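You operate a simulated robot arm through the tools that you are given. There is no shell and no other tool.

Carry out the task below with a simulated robot arm. There is one attempt and no reset: what you move stays moved.

JOB
Try the green wire holder in all three gauge slots and rack it under its size.
Fine: its size is the narrowest slot it drops into; if none takes it, red tray.

The check looks at the end state, three seconds after you hand in, the way a careful person would. Anything else that was tipped, shoved, dropped, spilled or broken makes it a failure.

ROBOT AND FRAMES
A 5-joint arm with a two-finger parallel gripper, fixed in place. Base frame: the origin is at the foot of the arm, x ahead of it, y to its left, z up; the work surface is at about z = 0. Lengths are in mm, angles in rad, forces in N, time in s.
With the tool pointing down near the work surface it reaches from about 260 to 600 mm from the base axis. Its first joint turns from -1.152 to 1.152 rad. The tool tilts only in the upright plane through the base axis and itself; it spins freely about its own axis. Payload 1.57 kg.
The tool frame sits at the grasp point between the pads (the TCP): z along the fingers, y along the line on which they close. The tips reach 30 mm beyond it. Largest opening 80 mm; finger width 17, thickness 12; the body of the gripper, 40 by 82 mm, starts 80 mm behind the TCP.
Orientation is that of the tool frame in the base frame, as [roll, pitch, yaw] about the fixed x, y, z axes, in that order (R = Rz(yaw) Ry(pitch) Rx(roll)). With the fingers straight down and closing along the base's y, the tool's x points along the base's -x, its y along +y and its z along -z.

CONTROLS
- The arm moves only by the tool send_rows. Its argument "commands" is a list of rows, each a list of 7 numbers: the shift along the base's x, y, z in mm, then the turn, a rotation vector about the base's x, y, z in rad, then the finger opening in mm, from 0 to 80. In form: [[tx, ty, tz, ax, ay, az, hand], ...]. A call has 1 to 20 rows; each row shifts and turns the commanded pose from where the row before left it. Each row takes 0.2 s and may step no farther than 50 mm and 0.15 rad from the row before; otherwise, or with a gripper value out of range, the whole call is refused. Where a pose cannot be reached the arm comes as near as it can. A force on the tool above 90 N (or 10 N above the force at the start of the call, whichever is more), or a blocked arm, ends the call early, and 0.2 s more pass. The fingers move at their own pace (about 153 mm/s each) and stop on an object; they squeeze with about 39 N. The grip force told is the motor's: it shows also when the fingers shut on nothing. Time passes only in rows, and 0.2 s behind the last, so rows that do not move let the fingers close. The reply holds the time, the measured pose of the TCP, the force on the tool along the base axes, the opening and the grip force, in the units named above and with some noise, with the torque about the TCP (base axes, N m) and any sound that the robot's microphone picked up.
- Cameras (640 x 400 px; columns grow to the right, rows downward): "scene" is fixed at [33.4, 387.9, 526.9]; the picture's right is [-0.81, -0.58, 0.00], its down [-0.31, 0.44, -0.84] and it looks along [0.49, -0.68, -0.54] (base axes); focal length 330 px, centre (320, 200). "wrist" rides on the gripper at [72, -7, -122] in the tool frame; the picture's right is [0.09, 1.00, 0.00], its down [-0.84, 0.08, -0.54] and it looks along [-0.54, 0.05, 0.84] (tool axes); focal length 238 px, centre (320, 200). There is no depth. A picture from a camera that has moved, and an enlarged one, comes with that camera's place and axes in the base frame and with its lens.
- snapshot(camera): a new picture of that camera. The clock stands still meanwhile.
- enlarge(camera, box): a new picture of the part [left, top, right, bottom] of that camera's present view, enlarged. The clock stands still meanwhile.
- finish_job(): hands the job in; it is judged then, once.

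Places have to be worked out from the pictures, the camera data and where the tool is seen. Open the gripper and draw the arm clear of the work before you hand the job in, unless the task says otherwise.

The tools are called after "Call:" as name(argument=value, ...) on one line, values as JSON. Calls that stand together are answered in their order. send_rows: Moves the arm, as the interface text tells. Its arguments: {"type":"object","properties":{"commands":{"type":"array","items":{"type":"array","items":{"type":"number"}}}},"required":["commands"]} The other tools are called the same way: snapshot (camera) takes a picture; enlarge (camera, box) takes an enlarged picture of a part of a camera's view; finish_job () hands the job in.

At the start:

```text
t: 0.0
ee_pos: [321.6, 77.8, 266.9]
ee_rot: [-3.142, 0.0, 3.141]
force: [-0.5, 0.0, 0.1]
torque: [0.0, -0.02, -0.03]
opening: 80.1
finger_force: 0.2
```

scene: 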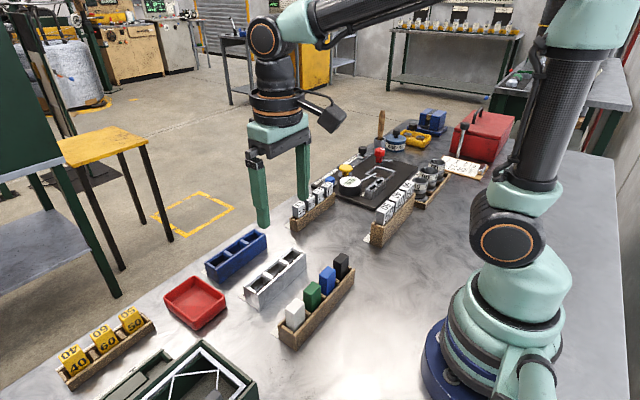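
wrist: 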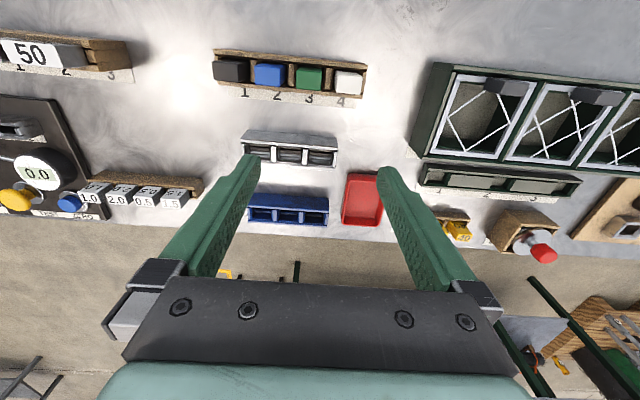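

The wrist view shows a row of four holders (black, blue, green, white), a grey/white gauge with three slots, a blue rack with three bays and a red tray. I'll enlarge these to read their details before moving.

Call:
enlarge(camera="scene", box=[150, 200, 370, 350])

Call:
enlarge(camera="wrist", box=[200, 40, 400, 240])

```text
2.67 times, centred on (260, 275) of scene
camera zoom: at [33.4, 387.9, 526.9], right [-0.81, -0.58, 0.0], down [-0.31, 0.44, -0.84], along [0.49, -0.68, -0.54], focal length 881 px, centre (480, 0)
```

zoom: 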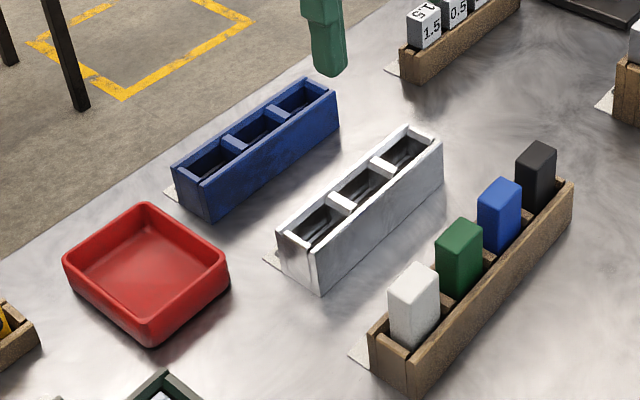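

```text
2.00 times, centred on (300, 140) of wrist
camera zoom: at [250.1, 71.2, 388.7], right [-0.09, 1.0, 0.0], down [0.84, 0.08, 0.54], along [0.54, 0.05, -0.84], focal length 477 px, centre (360, 320)
```

zoom: 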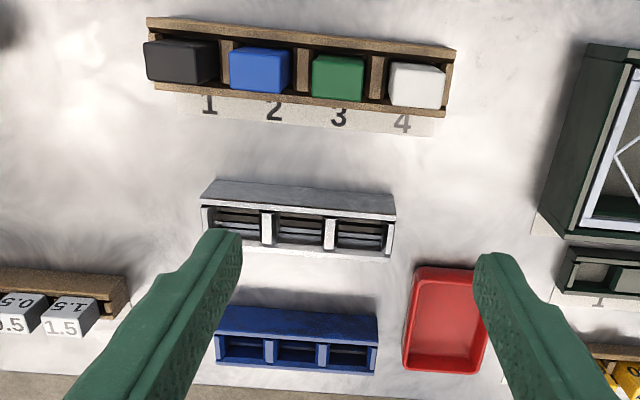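

The number strips of the gauge and rack lie on their far (+x) side, hidden behind their walls. I'll move the arm forward, staying high, to look down on these strips.

Call:
send_rows(commands=[[25, -5, 5, 0, 0, 0, 80], [35, -5, 5, 0, 0, 0, 80], [35, -5, 5, 0, 0, 0, 80], [30, -5, 5, 0, 0, 0, 80], [0, 0, 0, 0, 0, 0, 80]])

Call:
snapshot(camera="wrist")

```text
t: 1.2
ee_pos: [447.6, 58.3, 286.9]
ee_rot: [3.141, 0.0, -3.141]
force: [0.2, -0.9, -0.3]
torque: [0.0, 0.03, 0.01]
opening: 80.0
finger_force: 0.0
```

```text
taken
camera wrist: at [375.3, 52.2, 408.9], right [-0.09, 1.0, 0.0], down [0.84, 0.08, 0.54], along [0.54, 0.05, -0.84], focal length 238 px, centre (320, 200)
```

wrist: 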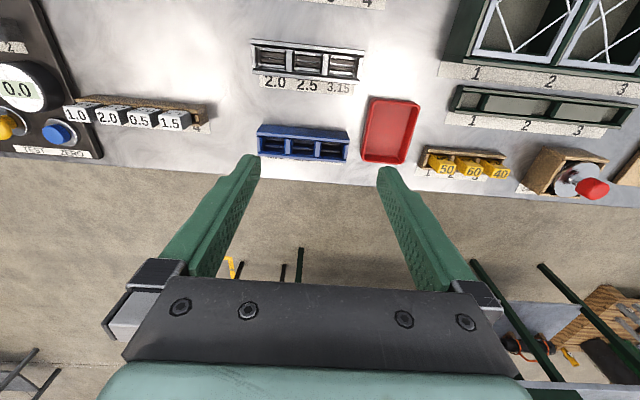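

The gauge strip now reads 2.0, 2.5 and 3.15 from -y to +y. I'll enlarge the gauge and the blue rack to check the slot shapes and find the rack's labels.

Call:
enlarge(camera="wrist", box=[235, 20, 385, 110])

Call:
enlarge(camera="wrist", box=[235, 90, 385, 180])

```text
4.27 times, centred on (310, 65) of wrist
camera zoom: at [375.3, 52.2, 408.9], right [-0.09, 1.0, 0.0], down [0.84, 0.08, 0.54], along [0.54, 0.05, -0.84], focal length 1017 px, centre (363, 776)
```

zoom: 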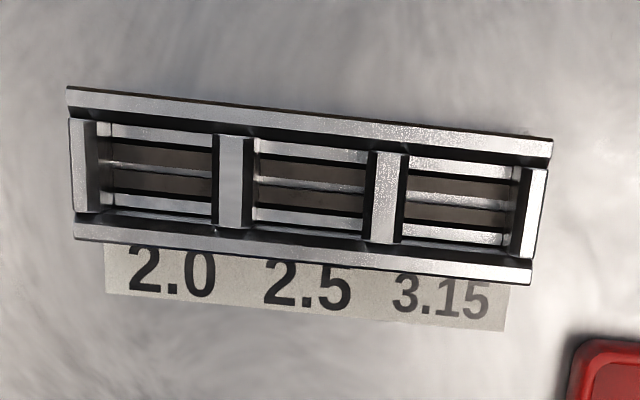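

```text
4.27 times, centred on (310, 135) of wrist
camera zoom: at [375.3, 52.2, 408.9], right [-0.09, 1.0, 0.0], down [0.84, 0.08, 0.54], along [0.54, 0.05, -0.84], focal length 1017 px, centre (363, 477)
```

zoom: 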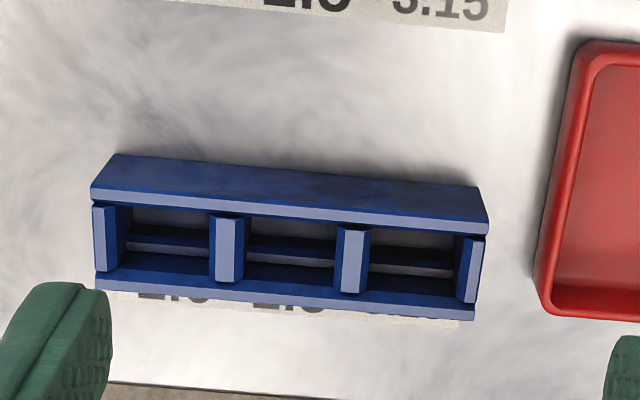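

The rack's strip is partly hidden behind its front wall ("2.0, 2.5..." tops show). I'll go further out in +x to read it fully.

Call:
send_rows(commands=[[25, -5, 0, 0, 0, 0, 80], [30, -5, 0, 0, 0, 0, 80], [30, -5, 0, 0, 0, 0, 80], [0, 0, 0, 0, 0, 0, 80]])

Call:
enlarge(camera="wrist", box=[240, 0, 420, 130])

Call:
snapshot(camera="scene")

```text
t: 2.2
ee_pos: [532.3, 43.4, 288.7]
ee_rot: [3.139, -0.001, 3.141]
force: [0.0, 0.4, -0.4]
torque: [0.0, 0.03, -0.01]
opening: 80.0
finger_force: 0.0
```

```text
3.08 times, centred on (330, 65) of wrist
camera zoom: at [460.4, 36.4, 409.3], right [-0.09, 1.0, 0.0], down [0.84, 0.08, 0.54], along [0.54, 0.05, -0.84], focal length 733 px, centre (289, 615)
```

zoom: 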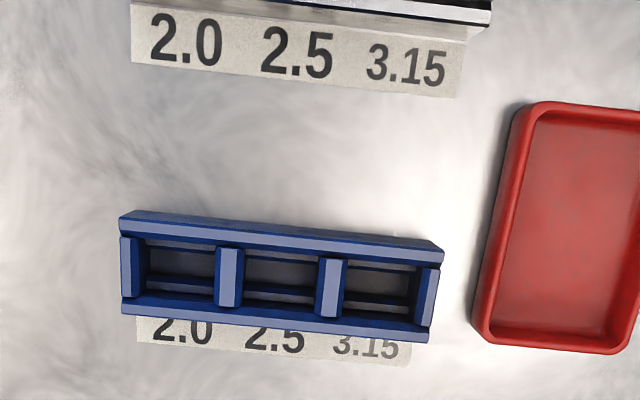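

```text
taken
```

scene: 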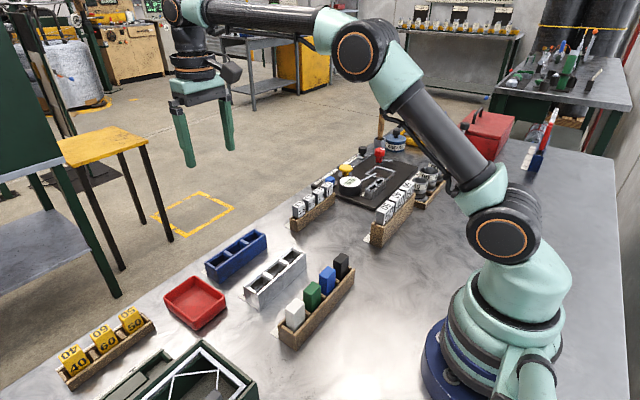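

The rack's strip also reads 2.0, 2.5, 3.15 from -y to +y. Next I'll lower the camera directly above the gauge (still well above everything) to see the slots' inner shapes.

Call:
send_rows(commands=[[-25, 0, -30, 0, 0, 0, 80], [-25, 0, -40, 0, 0, 0, 80], [-15, 0, -40, 0, 0, 0, 80], [0, 0, -20, 0, 0, 0, 80], [0, 0, 0, 0, 0, 0, 80]])

Call:
snapshot(camera="wrist")

Call:
enlarge(camera="wrist", box=[220, 0, 420, 130])

```text
t: 3.4
ee_pos: [466.5, 43.2, 158.1]
ee_rot: [-3.141, -0.001, 3.14]
force: [-0.1, -0.3, -0.1]
torque: [0.03, -0.03, 0.0]
opening: 79.9
finger_force: 0.1
```

```text
taken
camera wrist: at [395.0, 36.6, 279.5], right [-0.09, 1.0, 0.0], down [0.84, 0.08, 0.54], along [0.54, 0.05, -0.84], focal length 238 px, centre (320, 200)
```

wrist: 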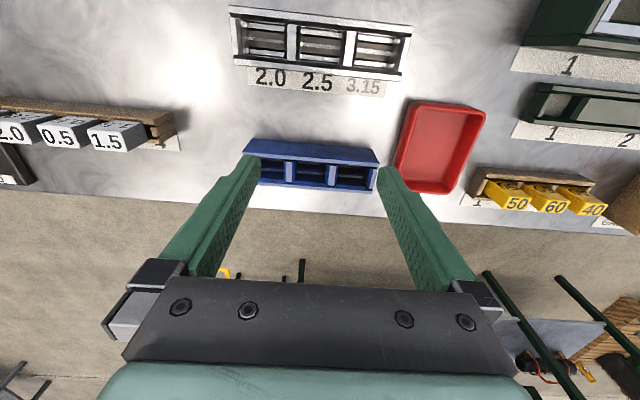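

```text
3.08 times, centred on (320, 65) of wrist
camera zoom: at [395.0, 36.6, 279.5], right [-0.09, 1.0, 0.0], down [0.84, 0.08, 0.54], along [0.54, 0.05, -0.84], focal length 733 px, centre (320, 615)
```

zoom: 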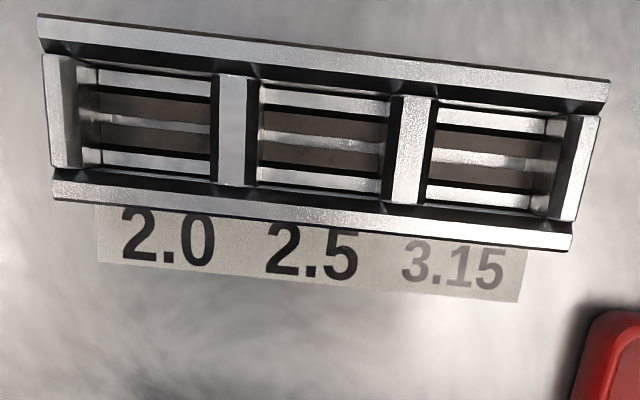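

Each gauge slot has side rails and a centre rib inside. I'll enlarge each slot to compare widths and gaps.

Call:
enlarge(camera="wrist", box=[228, 0, 300, 70])

Call:
enlarge(camera="wrist", box=[284, 6, 356, 76])

Call:
enlarge(camera="wrist", box=[344, 12, 416, 82])

Call:
enlarge(camera="wrist", box=[240, 130, 385, 200])

```text
5.71 times, centred on (264, 35) of wrist
camera zoom: at [395.0, 36.6, 279.5], right [-0.09, 1.0, 0.0], down [0.84, 0.08, 0.54], along [0.54, 0.05, -0.84], focal length 1362 px, centre (640, 1143)
```

zoom: 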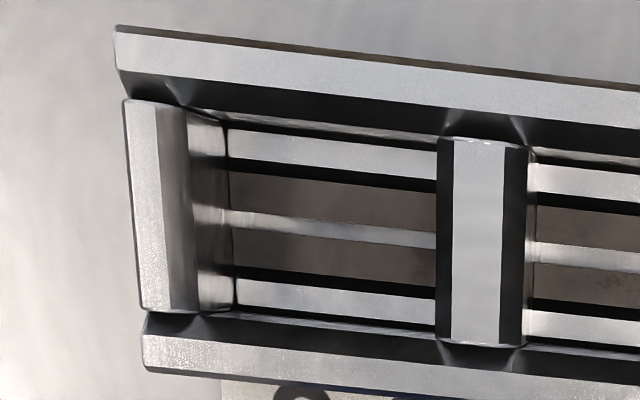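

```text
5.71 times, centred on (320, 41) of wrist
camera zoom: at [395.0, 36.6, 279.5], right [-0.09, 1.0, 0.0], down [0.84, 0.08, 0.54], along [0.54, 0.05, -0.84], focal length 1362 px, centre (320, 1109)
```

zoom: 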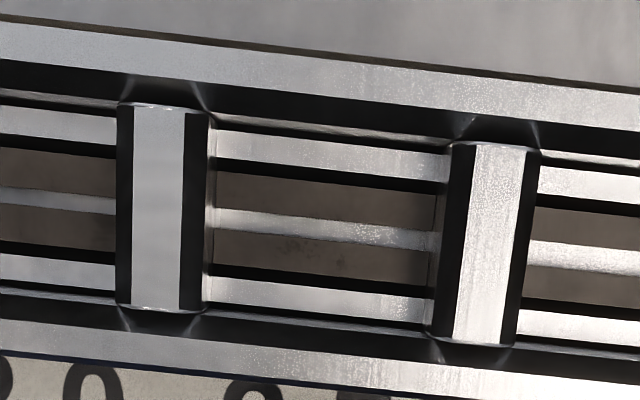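

```text
5.71 times, centred on (380, 47) of wrist
camera zoom: at [395.0, 36.6, 279.5], right [-0.09, 1.0, 0.0], down [0.84, 0.08, 0.54], along [0.54, 0.05, -0.84], focal length 1362 px, centre (-23, 1074)
```

zoom: 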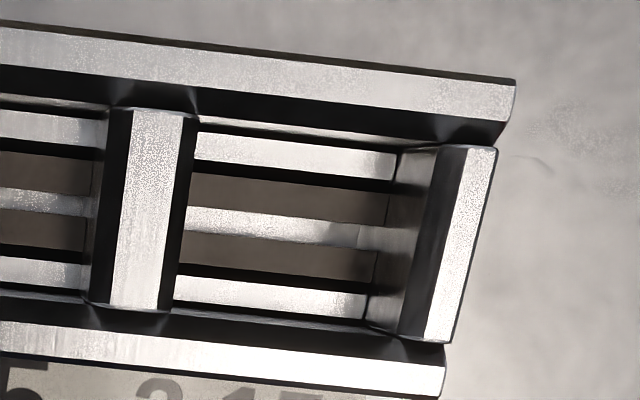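

```text
4.41 times, centred on (312, 165) of wrist
camera zoom: at [395.0, 36.6, 279.5], right [-0.09, 1.0, 0.0], down [0.84, 0.08, 0.54], along [0.54, 0.05, -0.84], focal length 1052 px, centre (353, 354)
```

zoom: 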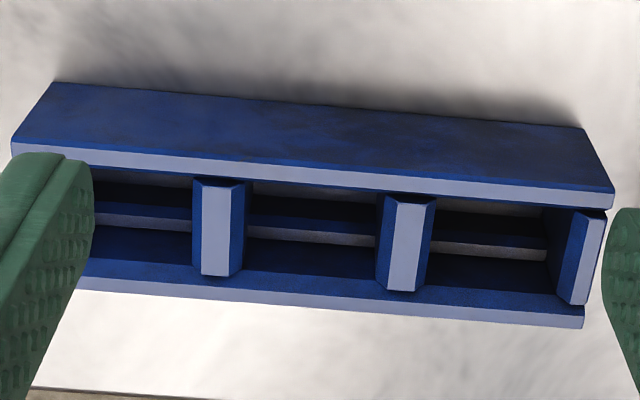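

The centre strips in the gauge differ in width (about 16/22/27 px for 2.0/2.5/3.15) while the rest look equal. I need to know if these strips are ribs or gaps, so I'll look from the scene camera and at the green holder.

Call:
enlarge(camera="scene", box=[235, 235, 315, 315])

Call:
enlarge(camera="scene", box=[270, 245, 360, 355])

Call:
enlarge(camera="scene", box=[195, 220, 285, 290])

```text
5.00 times, centred on (275, 275) of scene
camera zoom: at [33.4, 387.9, 526.9], right [-0.81, -0.58, 0.0], down [-0.31, 0.44, -0.84], along [0.49, -0.68, -0.54], focal length 1652 px, centre (545, -175)
```

zoom: 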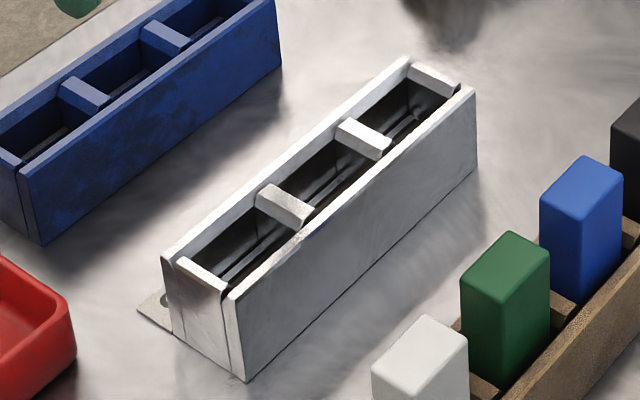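

```text
3.64 times, centred on (315, 300) of scene
camera zoom: at [33.4, 387.9, 526.9], right [-0.81, -0.58, 0.0], down [-0.31, 0.44, -0.84], along [0.49, -0.68, -0.54], focal length 1201 px, centre (338, -164)
```

zoom: 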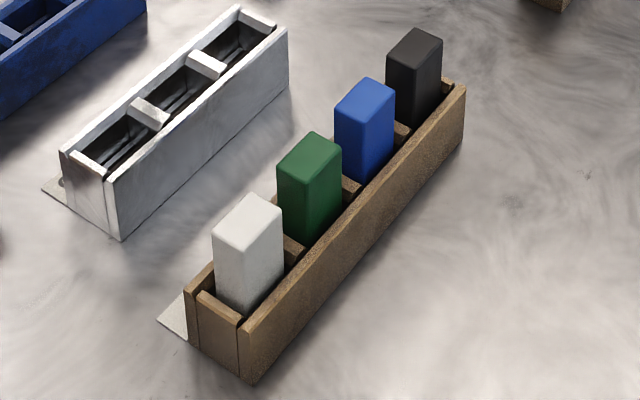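

```text
5.71 times, centred on (240, 255) of scene
camera zoom: at [33.4, 387.9, 526.9], right [-0.81, -0.58, 0.0], down [-0.31, 0.44, -0.84], along [0.49, -0.68, -0.54], focal length 1888 px, centre (777, -114)
```

zoom: 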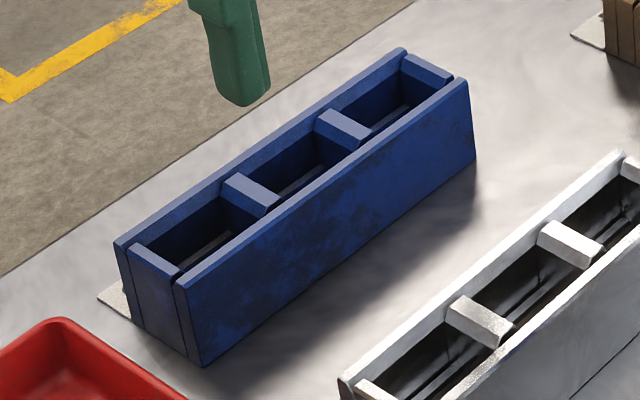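

The blocks look plain above the wooden stand, so the fit feature must be on the bottom. I'll use parallax: view the gauge from lower and from the -x side and then the +x side, with tips kept clear above everything.

Call:
send_rows(commands=[[-15, 0, -15, 0, 0, 0, 80], [-20, 0, -20, 0, 0, 0, 80], [0, 0, 0, 0, 0, 0, 80]])

Call:
enlarge(camera="wrist", box=[200, 0, 440, 150])

Call:
snapshot(camera="wrist")

```text
t: 4.2
ee_pos: [432.8, 42.7, 121.9]
ee_rot: [3.139, 0.0, 3.14]
force: [0.0, -0.2, -0.2]
torque: [0.01, -0.02, -0.03]
opening: 79.9
finger_force: 0.2
```

```text
2.67 times, centred on (320, 75) of wrist
camera zoom: at [359.8, 35.9, 243.7], right [-0.09, 1.0, 0.0], down [0.84, 0.08, 0.54], along [0.54, 0.05, -0.84], focal length 636 px, centre (320, 533)
```

zoom: 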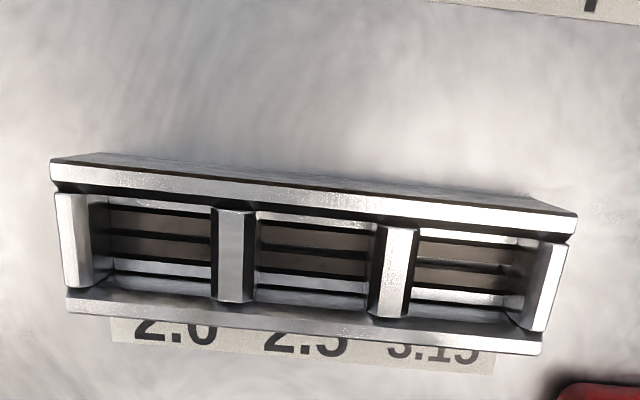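

```text
taken
camera wrist: at [359.8, 35.9, 243.7], right [-0.09, 1.0, 0.0], down [0.84, 0.08, 0.54], along [0.54, 0.05, -0.84], focal length 238 px, centre (320, 200)
```

wrist: 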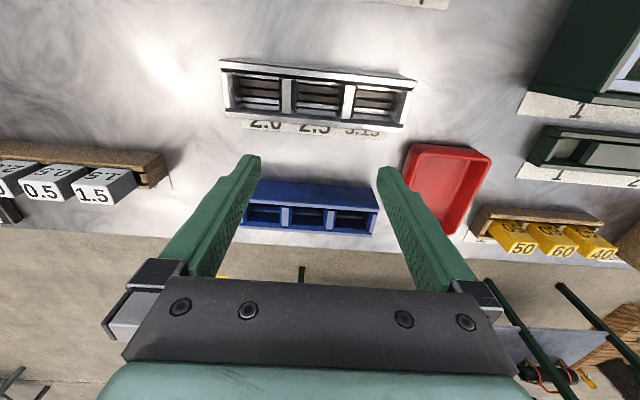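

Call:
enlarge(camera="wrist", box=[225, 65, 295, 115])

Call:
enlarge(camera="wrist", box=[280, 70, 350, 120])

Call:
enlarge(camera="wrist", box=[340, 75, 410, 125])

```text
8.00 times, centred on (260, 90) of wrist
camera zoom: at [359.8, 35.9, 243.7], right [-0.09, 1.0, 0.0], down [0.84, 0.08, 0.54], along [0.54, 0.05, -0.84], focal length 1907 px, centre (800, 1080)
```

zoom: 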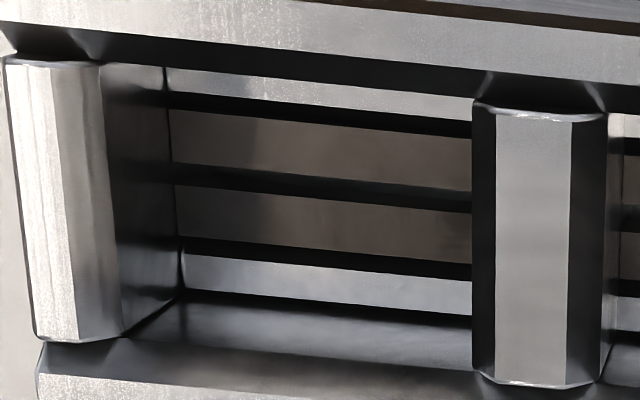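

```text
8.00 times, centred on (315, 95) of wrist
camera zoom: at [359.8, 35.9, 243.7], right [-0.09, 1.0, 0.0], down [0.84, 0.08, 0.54], along [0.54, 0.05, -0.84], focal length 1907 px, centre (360, 1040)
```

zoom: 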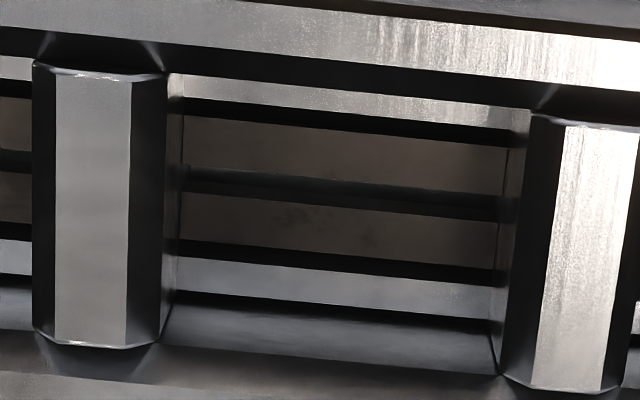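

```text
8.00 times, centred on (375, 100) of wrist
camera zoom: at [359.8, 35.9, 243.7], right [-0.09, 1.0, 0.0], down [0.84, 0.08, 0.54], along [0.54, 0.05, -0.84], focal length 1907 px, centre (-120, 1000)
```

zoom: 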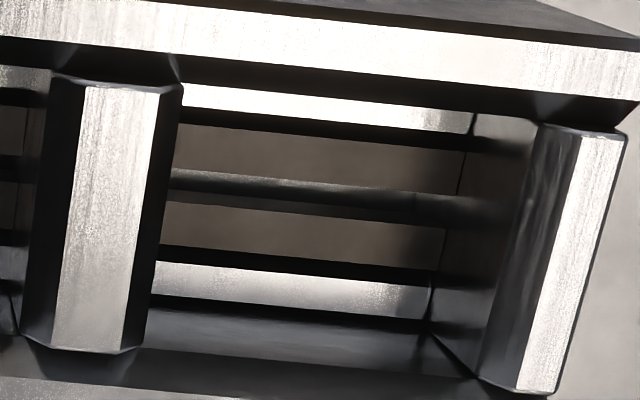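

The centre strips turned dark when seen from the side, which suggests narrow grooves (gaps 2.0/2.5/3.15) rather than ribs. Now I'll look at the wooden stand from above to measure the green holder.

Call:
send_rows(commands=[[-25, 0, 10, 0, 0, 0, 80], [-30, 0, 10, 0, 0, 0, 80], [-20, 5, 0, 0, 0, 0, 80], [0, 0, 0, 0, 0, 0, 80]])

Call:
snapshot(camera="wrist")

Call:
enlarge(camera="wrist", box=[200, 0, 440, 150])

```text
t: 5.2
ee_pos: [356.3, 47.9, 141.7]
ee_rot: [-3.141, 0.001, 3.141]
force: [-0.1, -0.3, -0.3]
torque: [0.02, 0.0, 0.0]
opening: 80.2
finger_force: 0.1
```

```text
taken
camera wrist: at [284.5, 41.2, 262.7], right [-0.09, 1.0, 0.0], down [0.84, 0.08, 0.54], along [0.54, 0.05, -0.84], focal length 238 px, centre (320, 200)
```

wrist: 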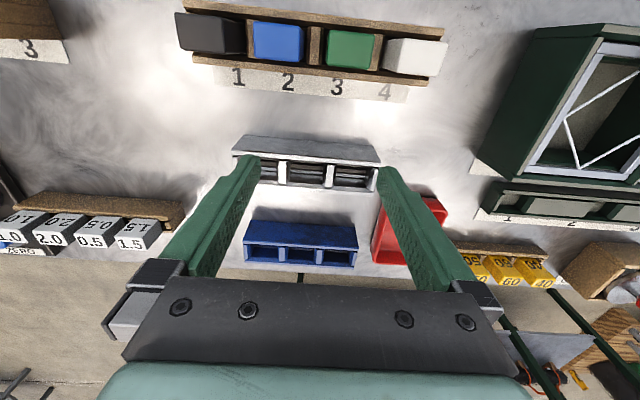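

```text
2.67 times, centred on (320, 75) of wrist
camera zoom: at [284.5, 41.2, 262.7], right [-0.09, 1.0, 0.0], down [0.84, 0.08, 0.54], along [0.54, 0.05, -0.84], focal length 636 px, centre (320, 533)
```

zoom: 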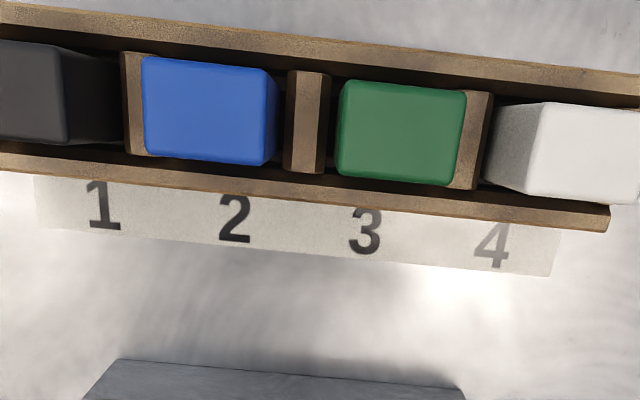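

The green holder's top measures about 20 mm (x) by 30 mm (y), at roughly (286, 61.5), z≈74, with the stand walls about 45 mm high. I'll grip it along x (clear of its neighbours), so I'll spin the tool by +90° while moving over it at a safe height.

Call:
send_rows(commands=[[-6.4, 1.2, 0, 0, 0, 0.15, 80], [-6.4, 1.2, 0, 0, 0, 0.15, 80], [-6.4, 1.2, 0, 0, 0, 0.15, 80], [-6.4, 1.2, 0, 0, 0, 0.15, 80], [-6.4, 1.2, 0, 0, 0, 0.15, 80], [-6.4, 1.2, 0, 0, 0, 0.15, 80], [-6.4, 1.2, 0, 0, 0, 0.15, 80], [-6.4, 1.2, 0, 0, 0, 0.15, 80], [-6.4, 1.2, 0, 0, 0, 0.15, 80], [-6.4, 1.2, 0, 0, 0, 0.15, 80], [-6.4, 1.2, 0, 0, 0, 0.0708, 60], [0, 0, 0, 0, 0, 0, 60]])

Call:
snapshot(camera="wrist")

Call:
snapshot(camera="scene")

```text
t: 7.8
ee_pos: [285.8, 62.1, 141.7]
ee_rot: [3.141, -0.001, -1.571]
force: [-0.1, -0.1, 0.8]
torque: [0.0, -0.01, 0.01]
opening: 59.9
finger_force: 0.1
```

```text
taken
camera wrist: at [293.0, -10.5, 263.9], right [-1.0, -0.09, 0.0], down [-0.08, 0.84, 0.54], along [-0.05, 0.54, -0.84], focal length 238 px, centre (320, 200)
```

wrist: 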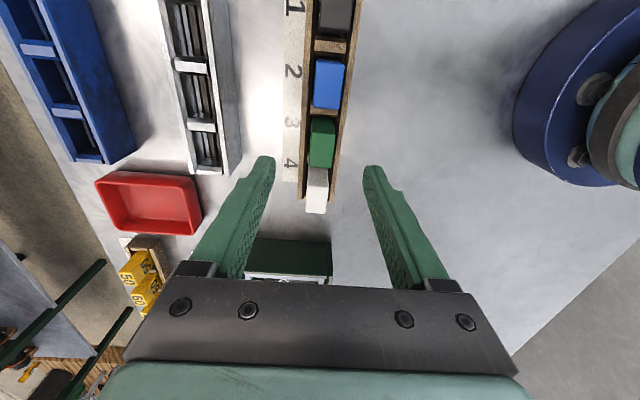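

```text
taken
```

scene: 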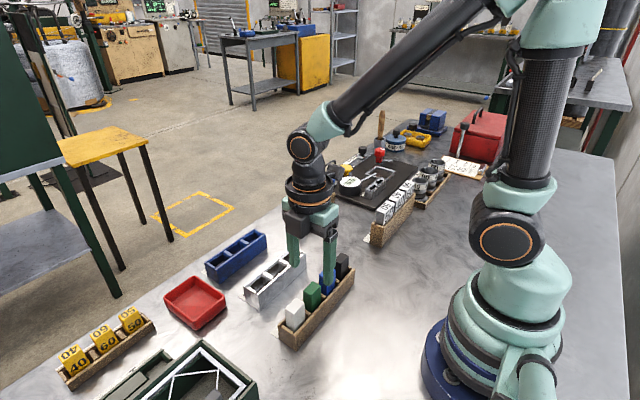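

The tool is now turned and over the stand. I'll enlarge the wrist view to refine the green holder's position relative to the tool.

Call:
enlarge(camera="wrist", box=[240, 60, 400, 220])

Call:
enlarge(camera="scene", box=[270, 230, 360, 330])

```text
2.50 times, centred on (320, 140) of wrist
camera zoom: at [293.0, -10.5, 263.9], right [-1.0, -0.09, 0.0], down [-0.08, 0.84, 0.54], along [-0.05, 0.54, -0.84], focal length 596 px, centre (320, 350)
```

zoom: 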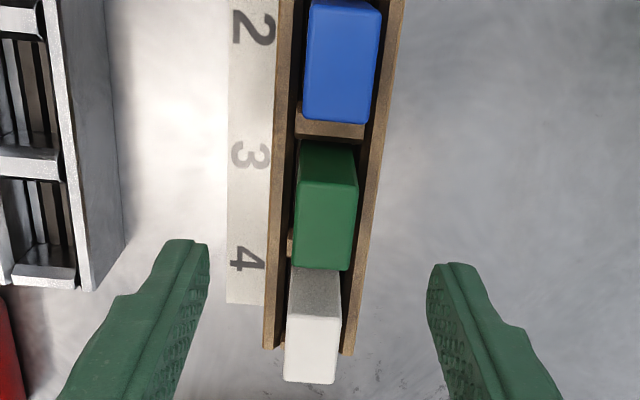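

```text
4.00 times, centred on (315, 280) of scene
camera zoom: at [33.4, 387.9, 526.9], right [-0.81, -0.58, 0.0], down [-0.31, 0.44, -0.84], along [0.49, -0.68, -0.54], focal length 1322 px, centre (340, -120)
```

zoom: 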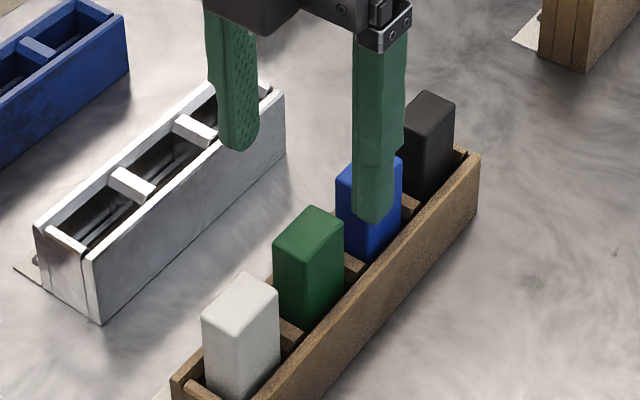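

The green top's centre appears about 2 mm toward -x and 1.4 mm toward +y from the tool axis, i.e. near (283.8, 63.5). I'll shift over it and descend so the tips stop at z≈54, above the stand walls (~47), then check before closing.

Call:
send_rows(commands=[[-2, 1.2, 0, 0, 0, 0, 60], [0, 0, -25, 0, 0, 0, 60], [0, 0, -20, 0, 0, 0, 60], [0, 0, -12.7, 0, 0, 0, 60], [0, 0, 0, 0, 0, 0, 60]])

Call:
snapshot(camera="wrist")

Call:
enlarge(camera="scene", box=[260, 230, 360, 330])

```text
t: 9.0
ee_pos: [284.8, 62.5, 84.8]
ee_rot: [3.14, 0.0, -1.572]
force: [-0.2, -0.4, 0.6]
torque: [0.0, -0.02, 0.0]
opening: 60.0
finger_force: 0.1
```

```text
taken
camera wrist: at [291.2, -9.2, 205.8], right [-1.0, -0.09, 0.0], down [-0.08, 0.84, 0.54], along [-0.05, 0.54, -0.84], focal length 238 px, centre (320, 200)
```

wrist: 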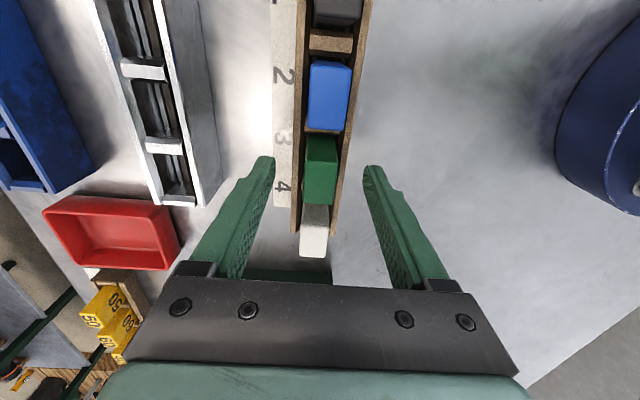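

```text
4.00 times, centred on (310, 280) of scene
camera zoom: at [33.4, 387.9, 526.9], right [-0.81, -0.58, 0.0], down [-0.31, 0.44, -0.84], along [0.49, -0.68, -0.54], focal length 1322 px, centre (360, -120)
```

zoom: 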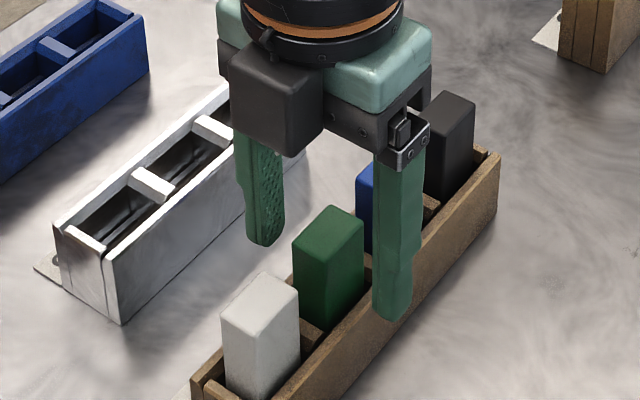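

The green top's centre now sits on the tool axis in the wrist view (about (320,182)). I'll close the fingers on it.

Call:
send_rows(commands=[[0, 0, 0, 0, 0, 0, 30], [0, 0, 0, 0, 0, 0, 14], [0, 0, 0, 0, 0, 0, 14], [0, 0, 0, 0, 0, 0, 14]])

Call:
enlarge(camera="wrist", box=[260, 100, 380, 220])

```text
t: 10.0
ee_pos: [285.2, 62.9, 85.8]
ee_rot: [-3.141, 0.001, -1.572]
force: [-0.7, -0.1, 0.2]
torque: [-0.01, 0.01, -0.01]
opening: 19.0
finger_force: 32.8
```

```text
3.33 times, centred on (320, 160) of wrist
camera zoom: at [291.3, -9.2, 206.1], right [-1.0, -0.09, 0.0], down [-0.08, 0.84, 0.54], along [-0.05, 0.54, -0.84], focal length 794 px, centre (320, 333)
```

zoom: 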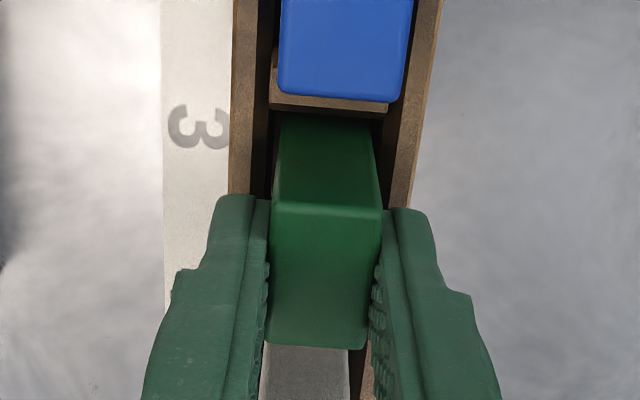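

The fingers hold it at 19-20 mm with ~33 N. I'll lift it straight up, first slowly, and check nothing else comes along.

Call:
send_rows(commands=[[0, 0, 10, 0, 0, 0, 14], [0, 0, 15, 0, 0, 0, 14], [0, 0, 20, 0, 0, 0, 14], [0, 0, 25, 0, 0, 0, 14], [0, 0, 30, 0, 0, 0, 14], [0, 0, 30, 0, 0, 0, 14], [0, 0, 0, 0, 0, 0, 14]])

Call:
enlarge(camera="scene", box=[240, 180, 380, 340])

Call:
snapshot(camera="wrist")

```text
t: 11.6
ee_pos: [284.3, 62.1, 214.7]
ee_rot: [3.142, 0.0, -1.572]
force: [0.1, 0.2, -0.8]
torque: [0.02, -0.01, -0.02]
opening: 19.2
finger_force: 33.2
```

```text
2.50 times, centred on (310, 260) of scene
camera zoom: at [33.4, 387.9, 526.9], right [-0.81, -0.58, 0.0], down [-0.31, 0.44, -0.84], along [0.49, -0.68, -0.54], focal length 826 px, centre (345, 50)
```

zoom: 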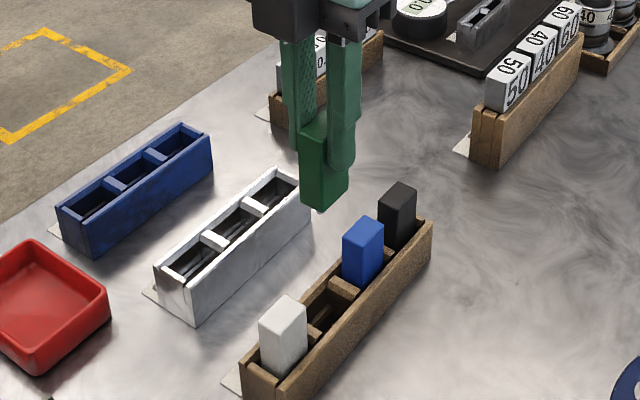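

```text
taken
camera wrist: at [290.8, -9.1, 336.0], right [-1.0, -0.09, 0.0], down [-0.08, 0.84, 0.54], along [-0.05, 0.54, -0.84], focal length 238 px, centre (320, 200)
```

wrist: 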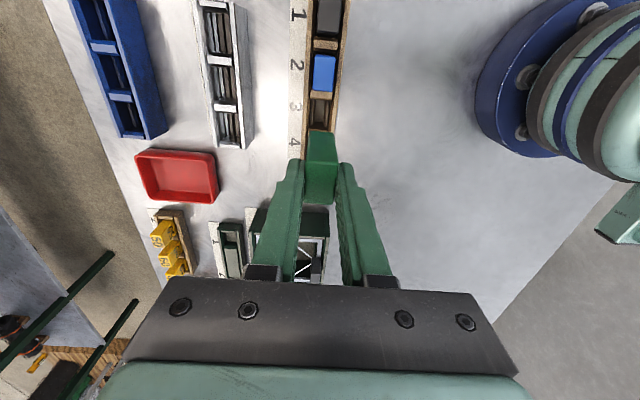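

The green holder is lifted and the neighbours stayed. I'll zoom in on its bottom and on the empty bay of the stand.

Call:
enlarge(camera="scene", box=[290, 210, 350, 280])

Call:
enlarge(camera="scene", box=[285, 275, 365, 335])

Call:
enlarge(camera="wrist", box=[180, 0, 260, 150])

```text
5.71 times, centred on (320, 245) of scene
camera zoom: at [33.4, 387.9, 526.9], right [-0.81, -0.58, 0.0], down [-0.31, 0.44, -0.84], along [0.49, -0.68, -0.54], focal length 1888 px, centre (320, -57)
```

zoom: 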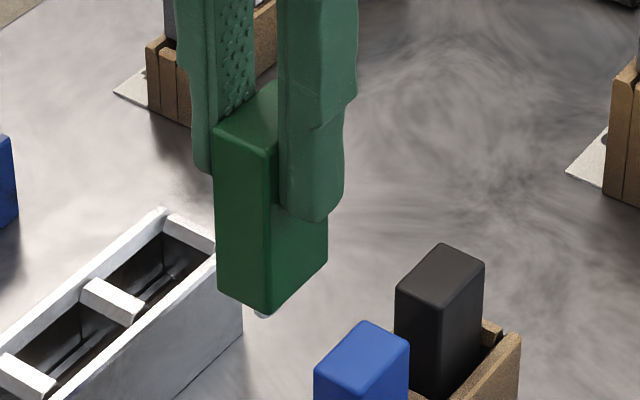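

```text
6.67 times, centred on (325, 305) of scene
camera zoom: at [33.4, 387.9, 526.9], right [-0.81, -0.58, 0.0], down [-0.31, 0.44, -0.84], along [0.49, -0.68, -0.54], focal length 2203 px, centre (287, -500)
```

zoom: 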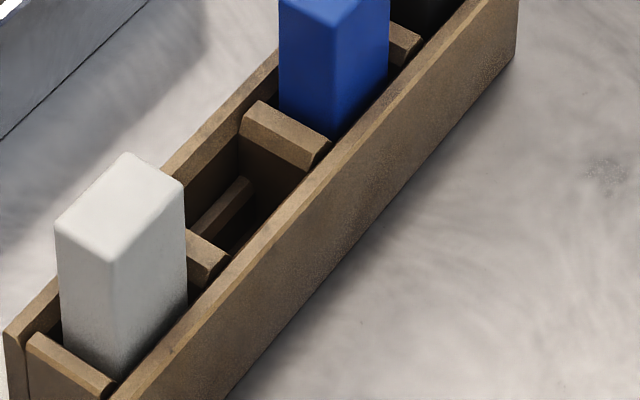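

```text
2.67 times, centred on (220, 75) of wrist
camera zoom: at [290.8, -9.1, 336.0], right [-1.0, -0.09, 0.0], down [-0.08, 0.84, 0.54], along [-0.05, 0.54, -0.84], focal length 636 px, centre (587, 533)
```

zoom: 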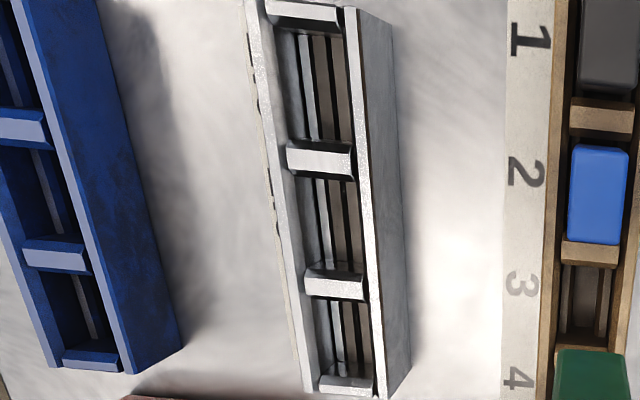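

A small bright tip shows just under the block's lower edge, so a wire or pin projects from the bottom. I'll raise the holder nearer the scene camera's height to see that feature from the side.

Call:
send_rows(commands=[[0, 0, 30, 0, 0, 0, 14], [0, 0, 40, 0, 0, 0, 14], [0, 0, 40, 0, 0, 0, 14], [0, 0, 40, 0, 0, 0, 14], [0, 0, 40, 0, 0, 0, 14], [0, 0, 30, 0, 0, 0, 14], [0, 0, 0, 0, 0, 0, 14]])

Call:
snapshot(camera="scene")

```text
t: 13.2
ee_pos: [284.7, 61.9, 433.7]
ee_rot: [-3.139, 0.001, -1.572]
force: [0.1, 0.3, -1.0]
torque: [0.01, 0.0, 0.01]
opening: 18.7
finger_force: 33.3
```

```text
taken
```

scene: 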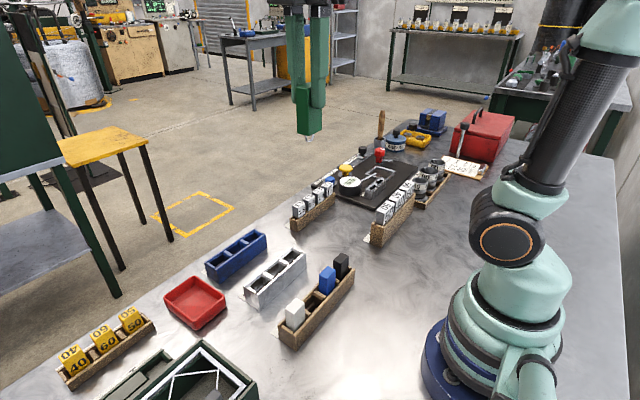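

Call:
enlarge(camera="scene", box=[280, 80, 345, 150])

Call:
enlarge(camera="scene", box=[293, 115, 328, 145])

Call:
enlarge(camera="scene", box=[285, 275, 365, 335])

```text
5.71 times, centred on (312, 115) of scene
camera zoom: at [33.4, 387.9, 526.9], right [-0.81, -0.58, 0.0], down [-0.31, 0.44, -0.84], along [0.49, -0.68, -0.54], focal length 1888 px, centre (363, 686)
```

zoom: 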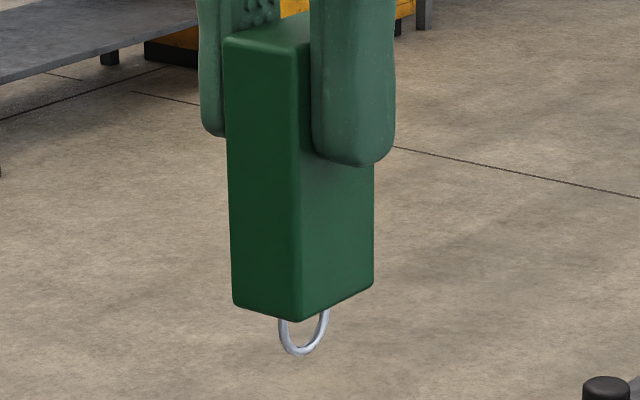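

```text
13.33 times, centred on (310, 130) of scene
camera zoom: at [33.4, 387.9, 526.9], right [-0.81, -0.58, 0.0], down [-0.31, 0.44, -0.84], along [0.49, -0.68, -0.54], focal length 4405 px, centre (447, 1133)
```

zoom: 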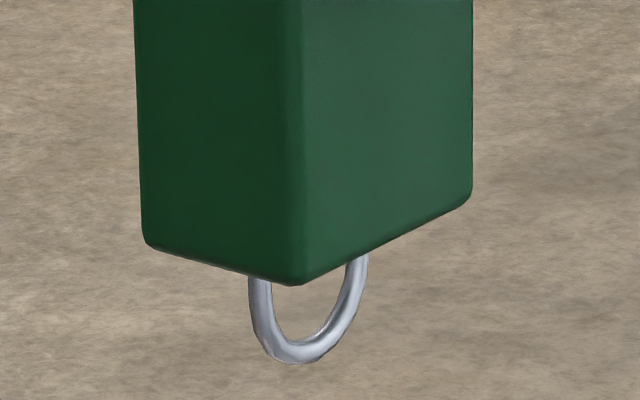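

```text
6.67 times, centred on (325, 305) of scene
camera zoom: at [33.4, 387.9, 526.9], right [-0.81, -0.58, 0.0], down [-0.31, 0.44, -0.84], along [0.49, -0.68, -0.54], focal length 2203 px, centre (287, -500)
```

zoom: 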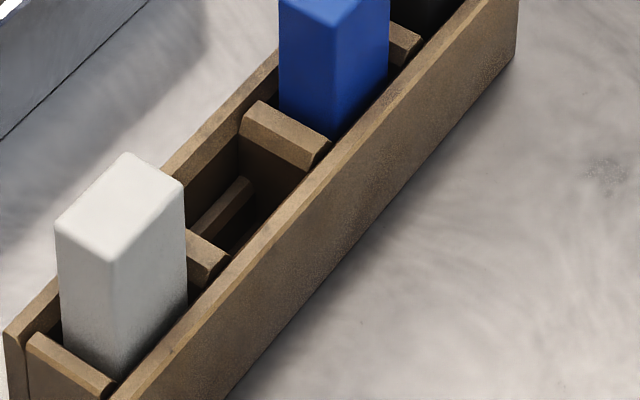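

The holder carries a U-shaped wire loop (about 2.1 mm thick, ~15 mm deep, lying in the y-z plane) beneath a 56 mm tall block, so the gauge's centre strips are slots 2.0/2.5/3.15 wide in x. I'll carry it above the 3.15 bay (about x 395, y 84), still high, to align.

Call:
send_rows(commands=[[15, 3, -20, 0, 0, 0, 14], [25, 5, -35, 0, 0, 0, 14], [25, 5, -40, 0, 0, 0, 14], [25, 4, -40, 0, 0, 0, 14], [20.4, 3, -40, 0, 0, 0, 14], [0, 0, -35, 0, 0, 0, 14], [0, 0, -24, 0, 0, 0, 14], [0, 0, 0, 0, 0, 0, 14], [0, 0, 0, 0, 0, 0, 14]])

Call:
snapshot(camera="wrist")

Call:
snapshot(camera="scene")

```text
t: 15.2
ee_pos: [395.5, 81.1, 199.3]
ee_rot: [-3.141, 0.0, -1.571]
force: [-0.1, 0.1, -0.5]
torque: [-0.04, 0.0, -0.02]
opening: 18.5
finger_force: 33.4
```

```text
taken
camera wrist: at [400.6, 9.5, 321.4], right [-1.0, -0.09, 0.0], down [-0.08, 0.84, 0.54], along [-0.05, 0.54, -0.84], focal length 238 px, centre (320, 200)
```

wrist: 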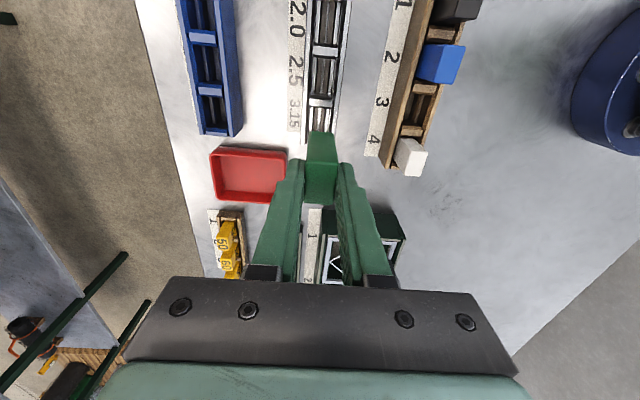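

```text
taken
```

scene: 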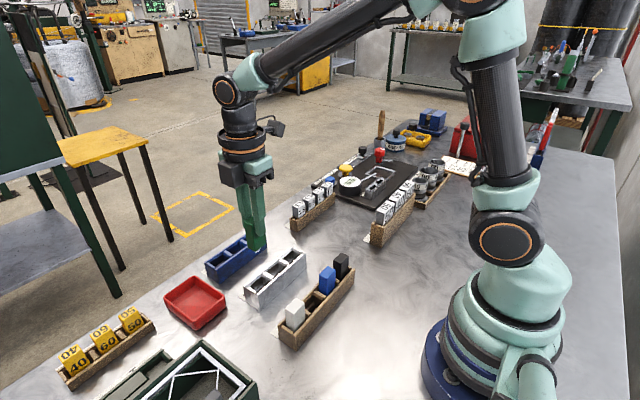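

The holder hangs above the gauge. I'll enlarge the wrist view to measure the slot line against the tool axis (column 320).

Call:
enlarge(camera="wrist", box=[270, 0, 370, 70])

Call:
enlarge(camera="wrist", box=[270, 70, 370, 140])

Call:
enlarge(camera="wrist", box=[270, 120, 370, 220])

```text
5.71 times, centred on (320, 35) of wrist
camera zoom: at [400.6, 9.5, 321.4], right [-1.0, -0.09, 0.0], down [-0.08, 0.84, 0.54], along [-0.05, 0.54, -0.84], focal length 1362 px, centre (320, 1143)
```

zoom: 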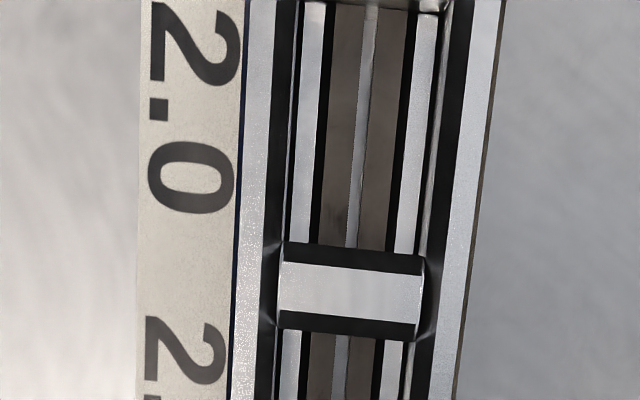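

```text
5.71 times, centred on (320, 105) of wrist
camera zoom: at [400.6, 9.5, 321.4], right [-1.0, -0.09, 0.0], down [-0.08, 0.84, 0.54], along [-0.05, 0.54, -0.84], focal length 1362 px, centre (320, 743)
```

zoom: 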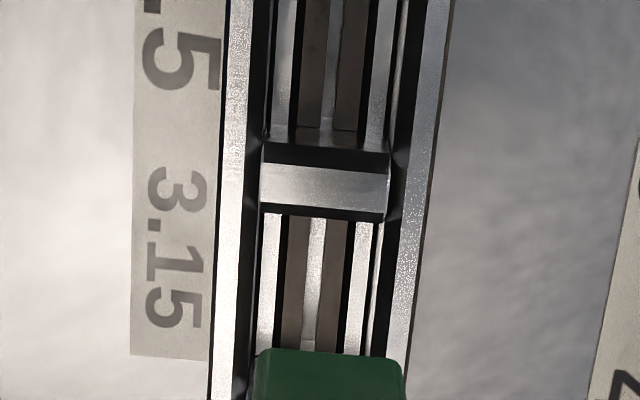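

```text
4.00 times, centred on (320, 170) of wrist
camera zoom: at [400.6, 9.5, 321.4], right [-1.0, -0.09, 0.0], down [-0.08, 0.84, 0.54], along [-0.05, 0.54, -0.84], focal length 953 px, centre (320, 320)
```

zoom: 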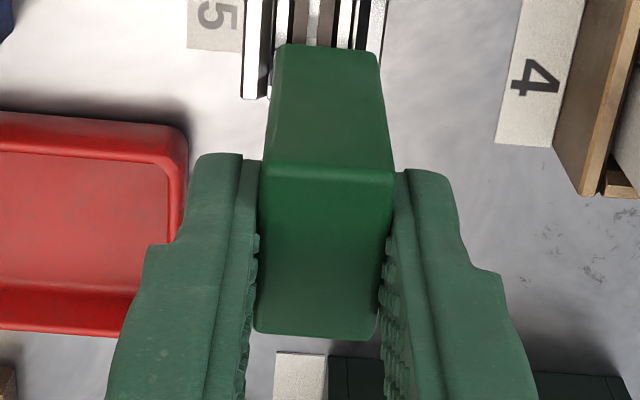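

Measured against the tool axis, the slot line lies about 0.8-0.9 mm further in +x and the 3.15 bay centre about 3 mm further in +y. I'll correct that and lower until the loop is just above the wall tops, then check again.

Call:
send_rows(commands=[[0.8, 3, -20, 0, 0, 0, 14], [0, 0, -25, 0, 0, 0, 14], [0, 0, -20, 0, 0, 0, 14], [0, 0, 0, 0, 0, 0, 14], [0, 0, 0, 0, 0, 0, 14]])

Call:
enlarge(camera="wrist", box=[270, 40, 370, 140])

Call:
enlarge(camera="scene", box=[220, 220, 320, 320])

```text
t: 16.4
ee_pos: [396.1, 84.3, 134.4]
ee_rot: [3.14, -0.001, -1.574]
force: [-0.9, -0.3, -1.2]
torque: [0.03, 0.02, 0.02]
opening: 18.7
finger_force: 33.0
```

```text
4.00 times, centred on (320, 90) of wrist
camera zoom: at [402.1, 13.2, 256.8], right [-1.0, -0.09, 0.0], down [-0.08, 0.84, 0.54], along [-0.05, 0.54, -0.84], focal length 953 px, centre (320, 640)
```

zoom: 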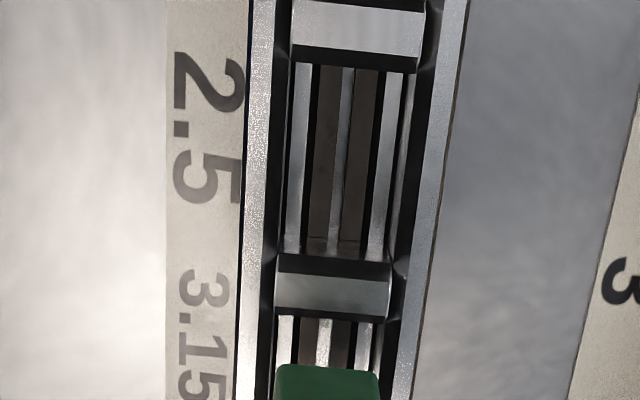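

```text
4.00 times, centred on (270, 270) of scene
camera zoom: at [33.4, 387.9, 526.9], right [-0.81, -0.58, 0.0], down [-0.31, 0.44, -0.84], along [0.49, -0.68, -0.54], focal length 1322 px, centre (520, -80)
```

zoom: 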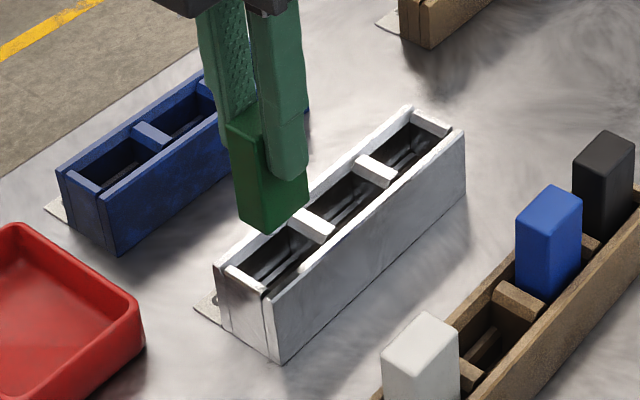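

The slot line now appears about 0.4 mm to the -x side of the tool axis (the arm moved slightly more than commanded). I'll correct by -0.4 mm and descend until the loop is just above the slot plates, then re-measure.

Call:
send_rows(commands=[[-0.4, 0, -10, 0, 0, 0, 14], [0, 0, -10, 0, 0, 0, 14], [0, 0, -5, 0, 0, 0, 14], [0, 0, 0, 0, 0, 0, 14], [0, 0, 0, 0, 0, 0, 14]])

Call:
enlarge(camera="wrist", box=[270, 30, 370, 130])

Call:
enlarge(camera="scene", box=[230, 240, 310, 310])

```text
t: 17.6
ee_pos: [394.7, 85.3, 110.1]
ee_rot: [-3.14, 0.002, -1.574]
force: [0.7, 0.6, -0.5]
torque: [0.01, 0.0, -0.02]
opening: 19.0
finger_force: 33.5
```

```text
4.00 times, centred on (320, 80) of wrist
camera zoom: at [401.9, 13.2, 231.9], right [-1.0, -0.09, 0.0], down [-0.08, 0.84, 0.54], along [-0.05, 0.54, -0.84], focal length 953 px, centre (320, 680)
```

zoom: 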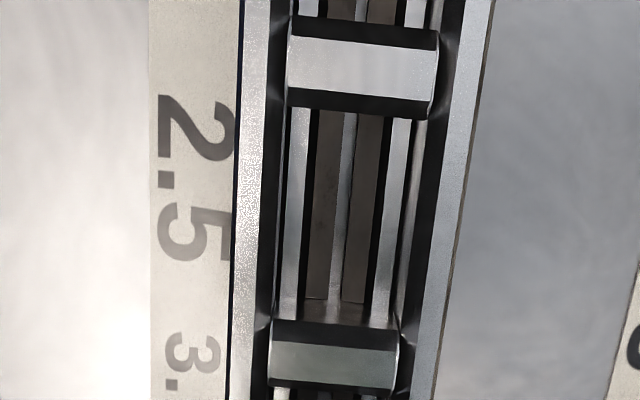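

```text
5.71 times, centred on (270, 275) of scene
camera zoom: at [33.4, 387.9, 526.9], right [-0.81, -0.58, 0.0], down [-0.31, 0.44, -0.84], along [0.49, -0.68, -0.54], focal length 1888 px, centre (606, -229)
```

zoom: 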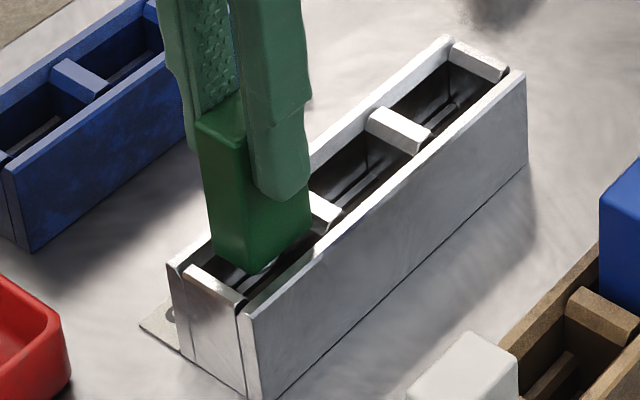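

The slot is now within ~0.1-0.2 mm of the tool axis. I'll descend in small steps toward the 3.15 slot, watching the force.

Call:
send_rows(commands=[[-0.2, 0, -3, 0, 0, 0, 14], [0, 0, -3, 0, 0, 0, 14], [0, 0, -3, 0, 0, 0, 14], [0, 0, -2, 0, 0, 0, 14], [0, 0, 0, 0, 0, 0, 14]])

```text
t: 18.8
ee_pos: [394.4, 84.5, 98.2]
ee_rot: [3.141, -0.001, -1.573]
force: [0.5, -0.3, -0.2]
torque: [0.02, 0.0, 0.0]
opening: 18.8
finger_force: 33.1
```

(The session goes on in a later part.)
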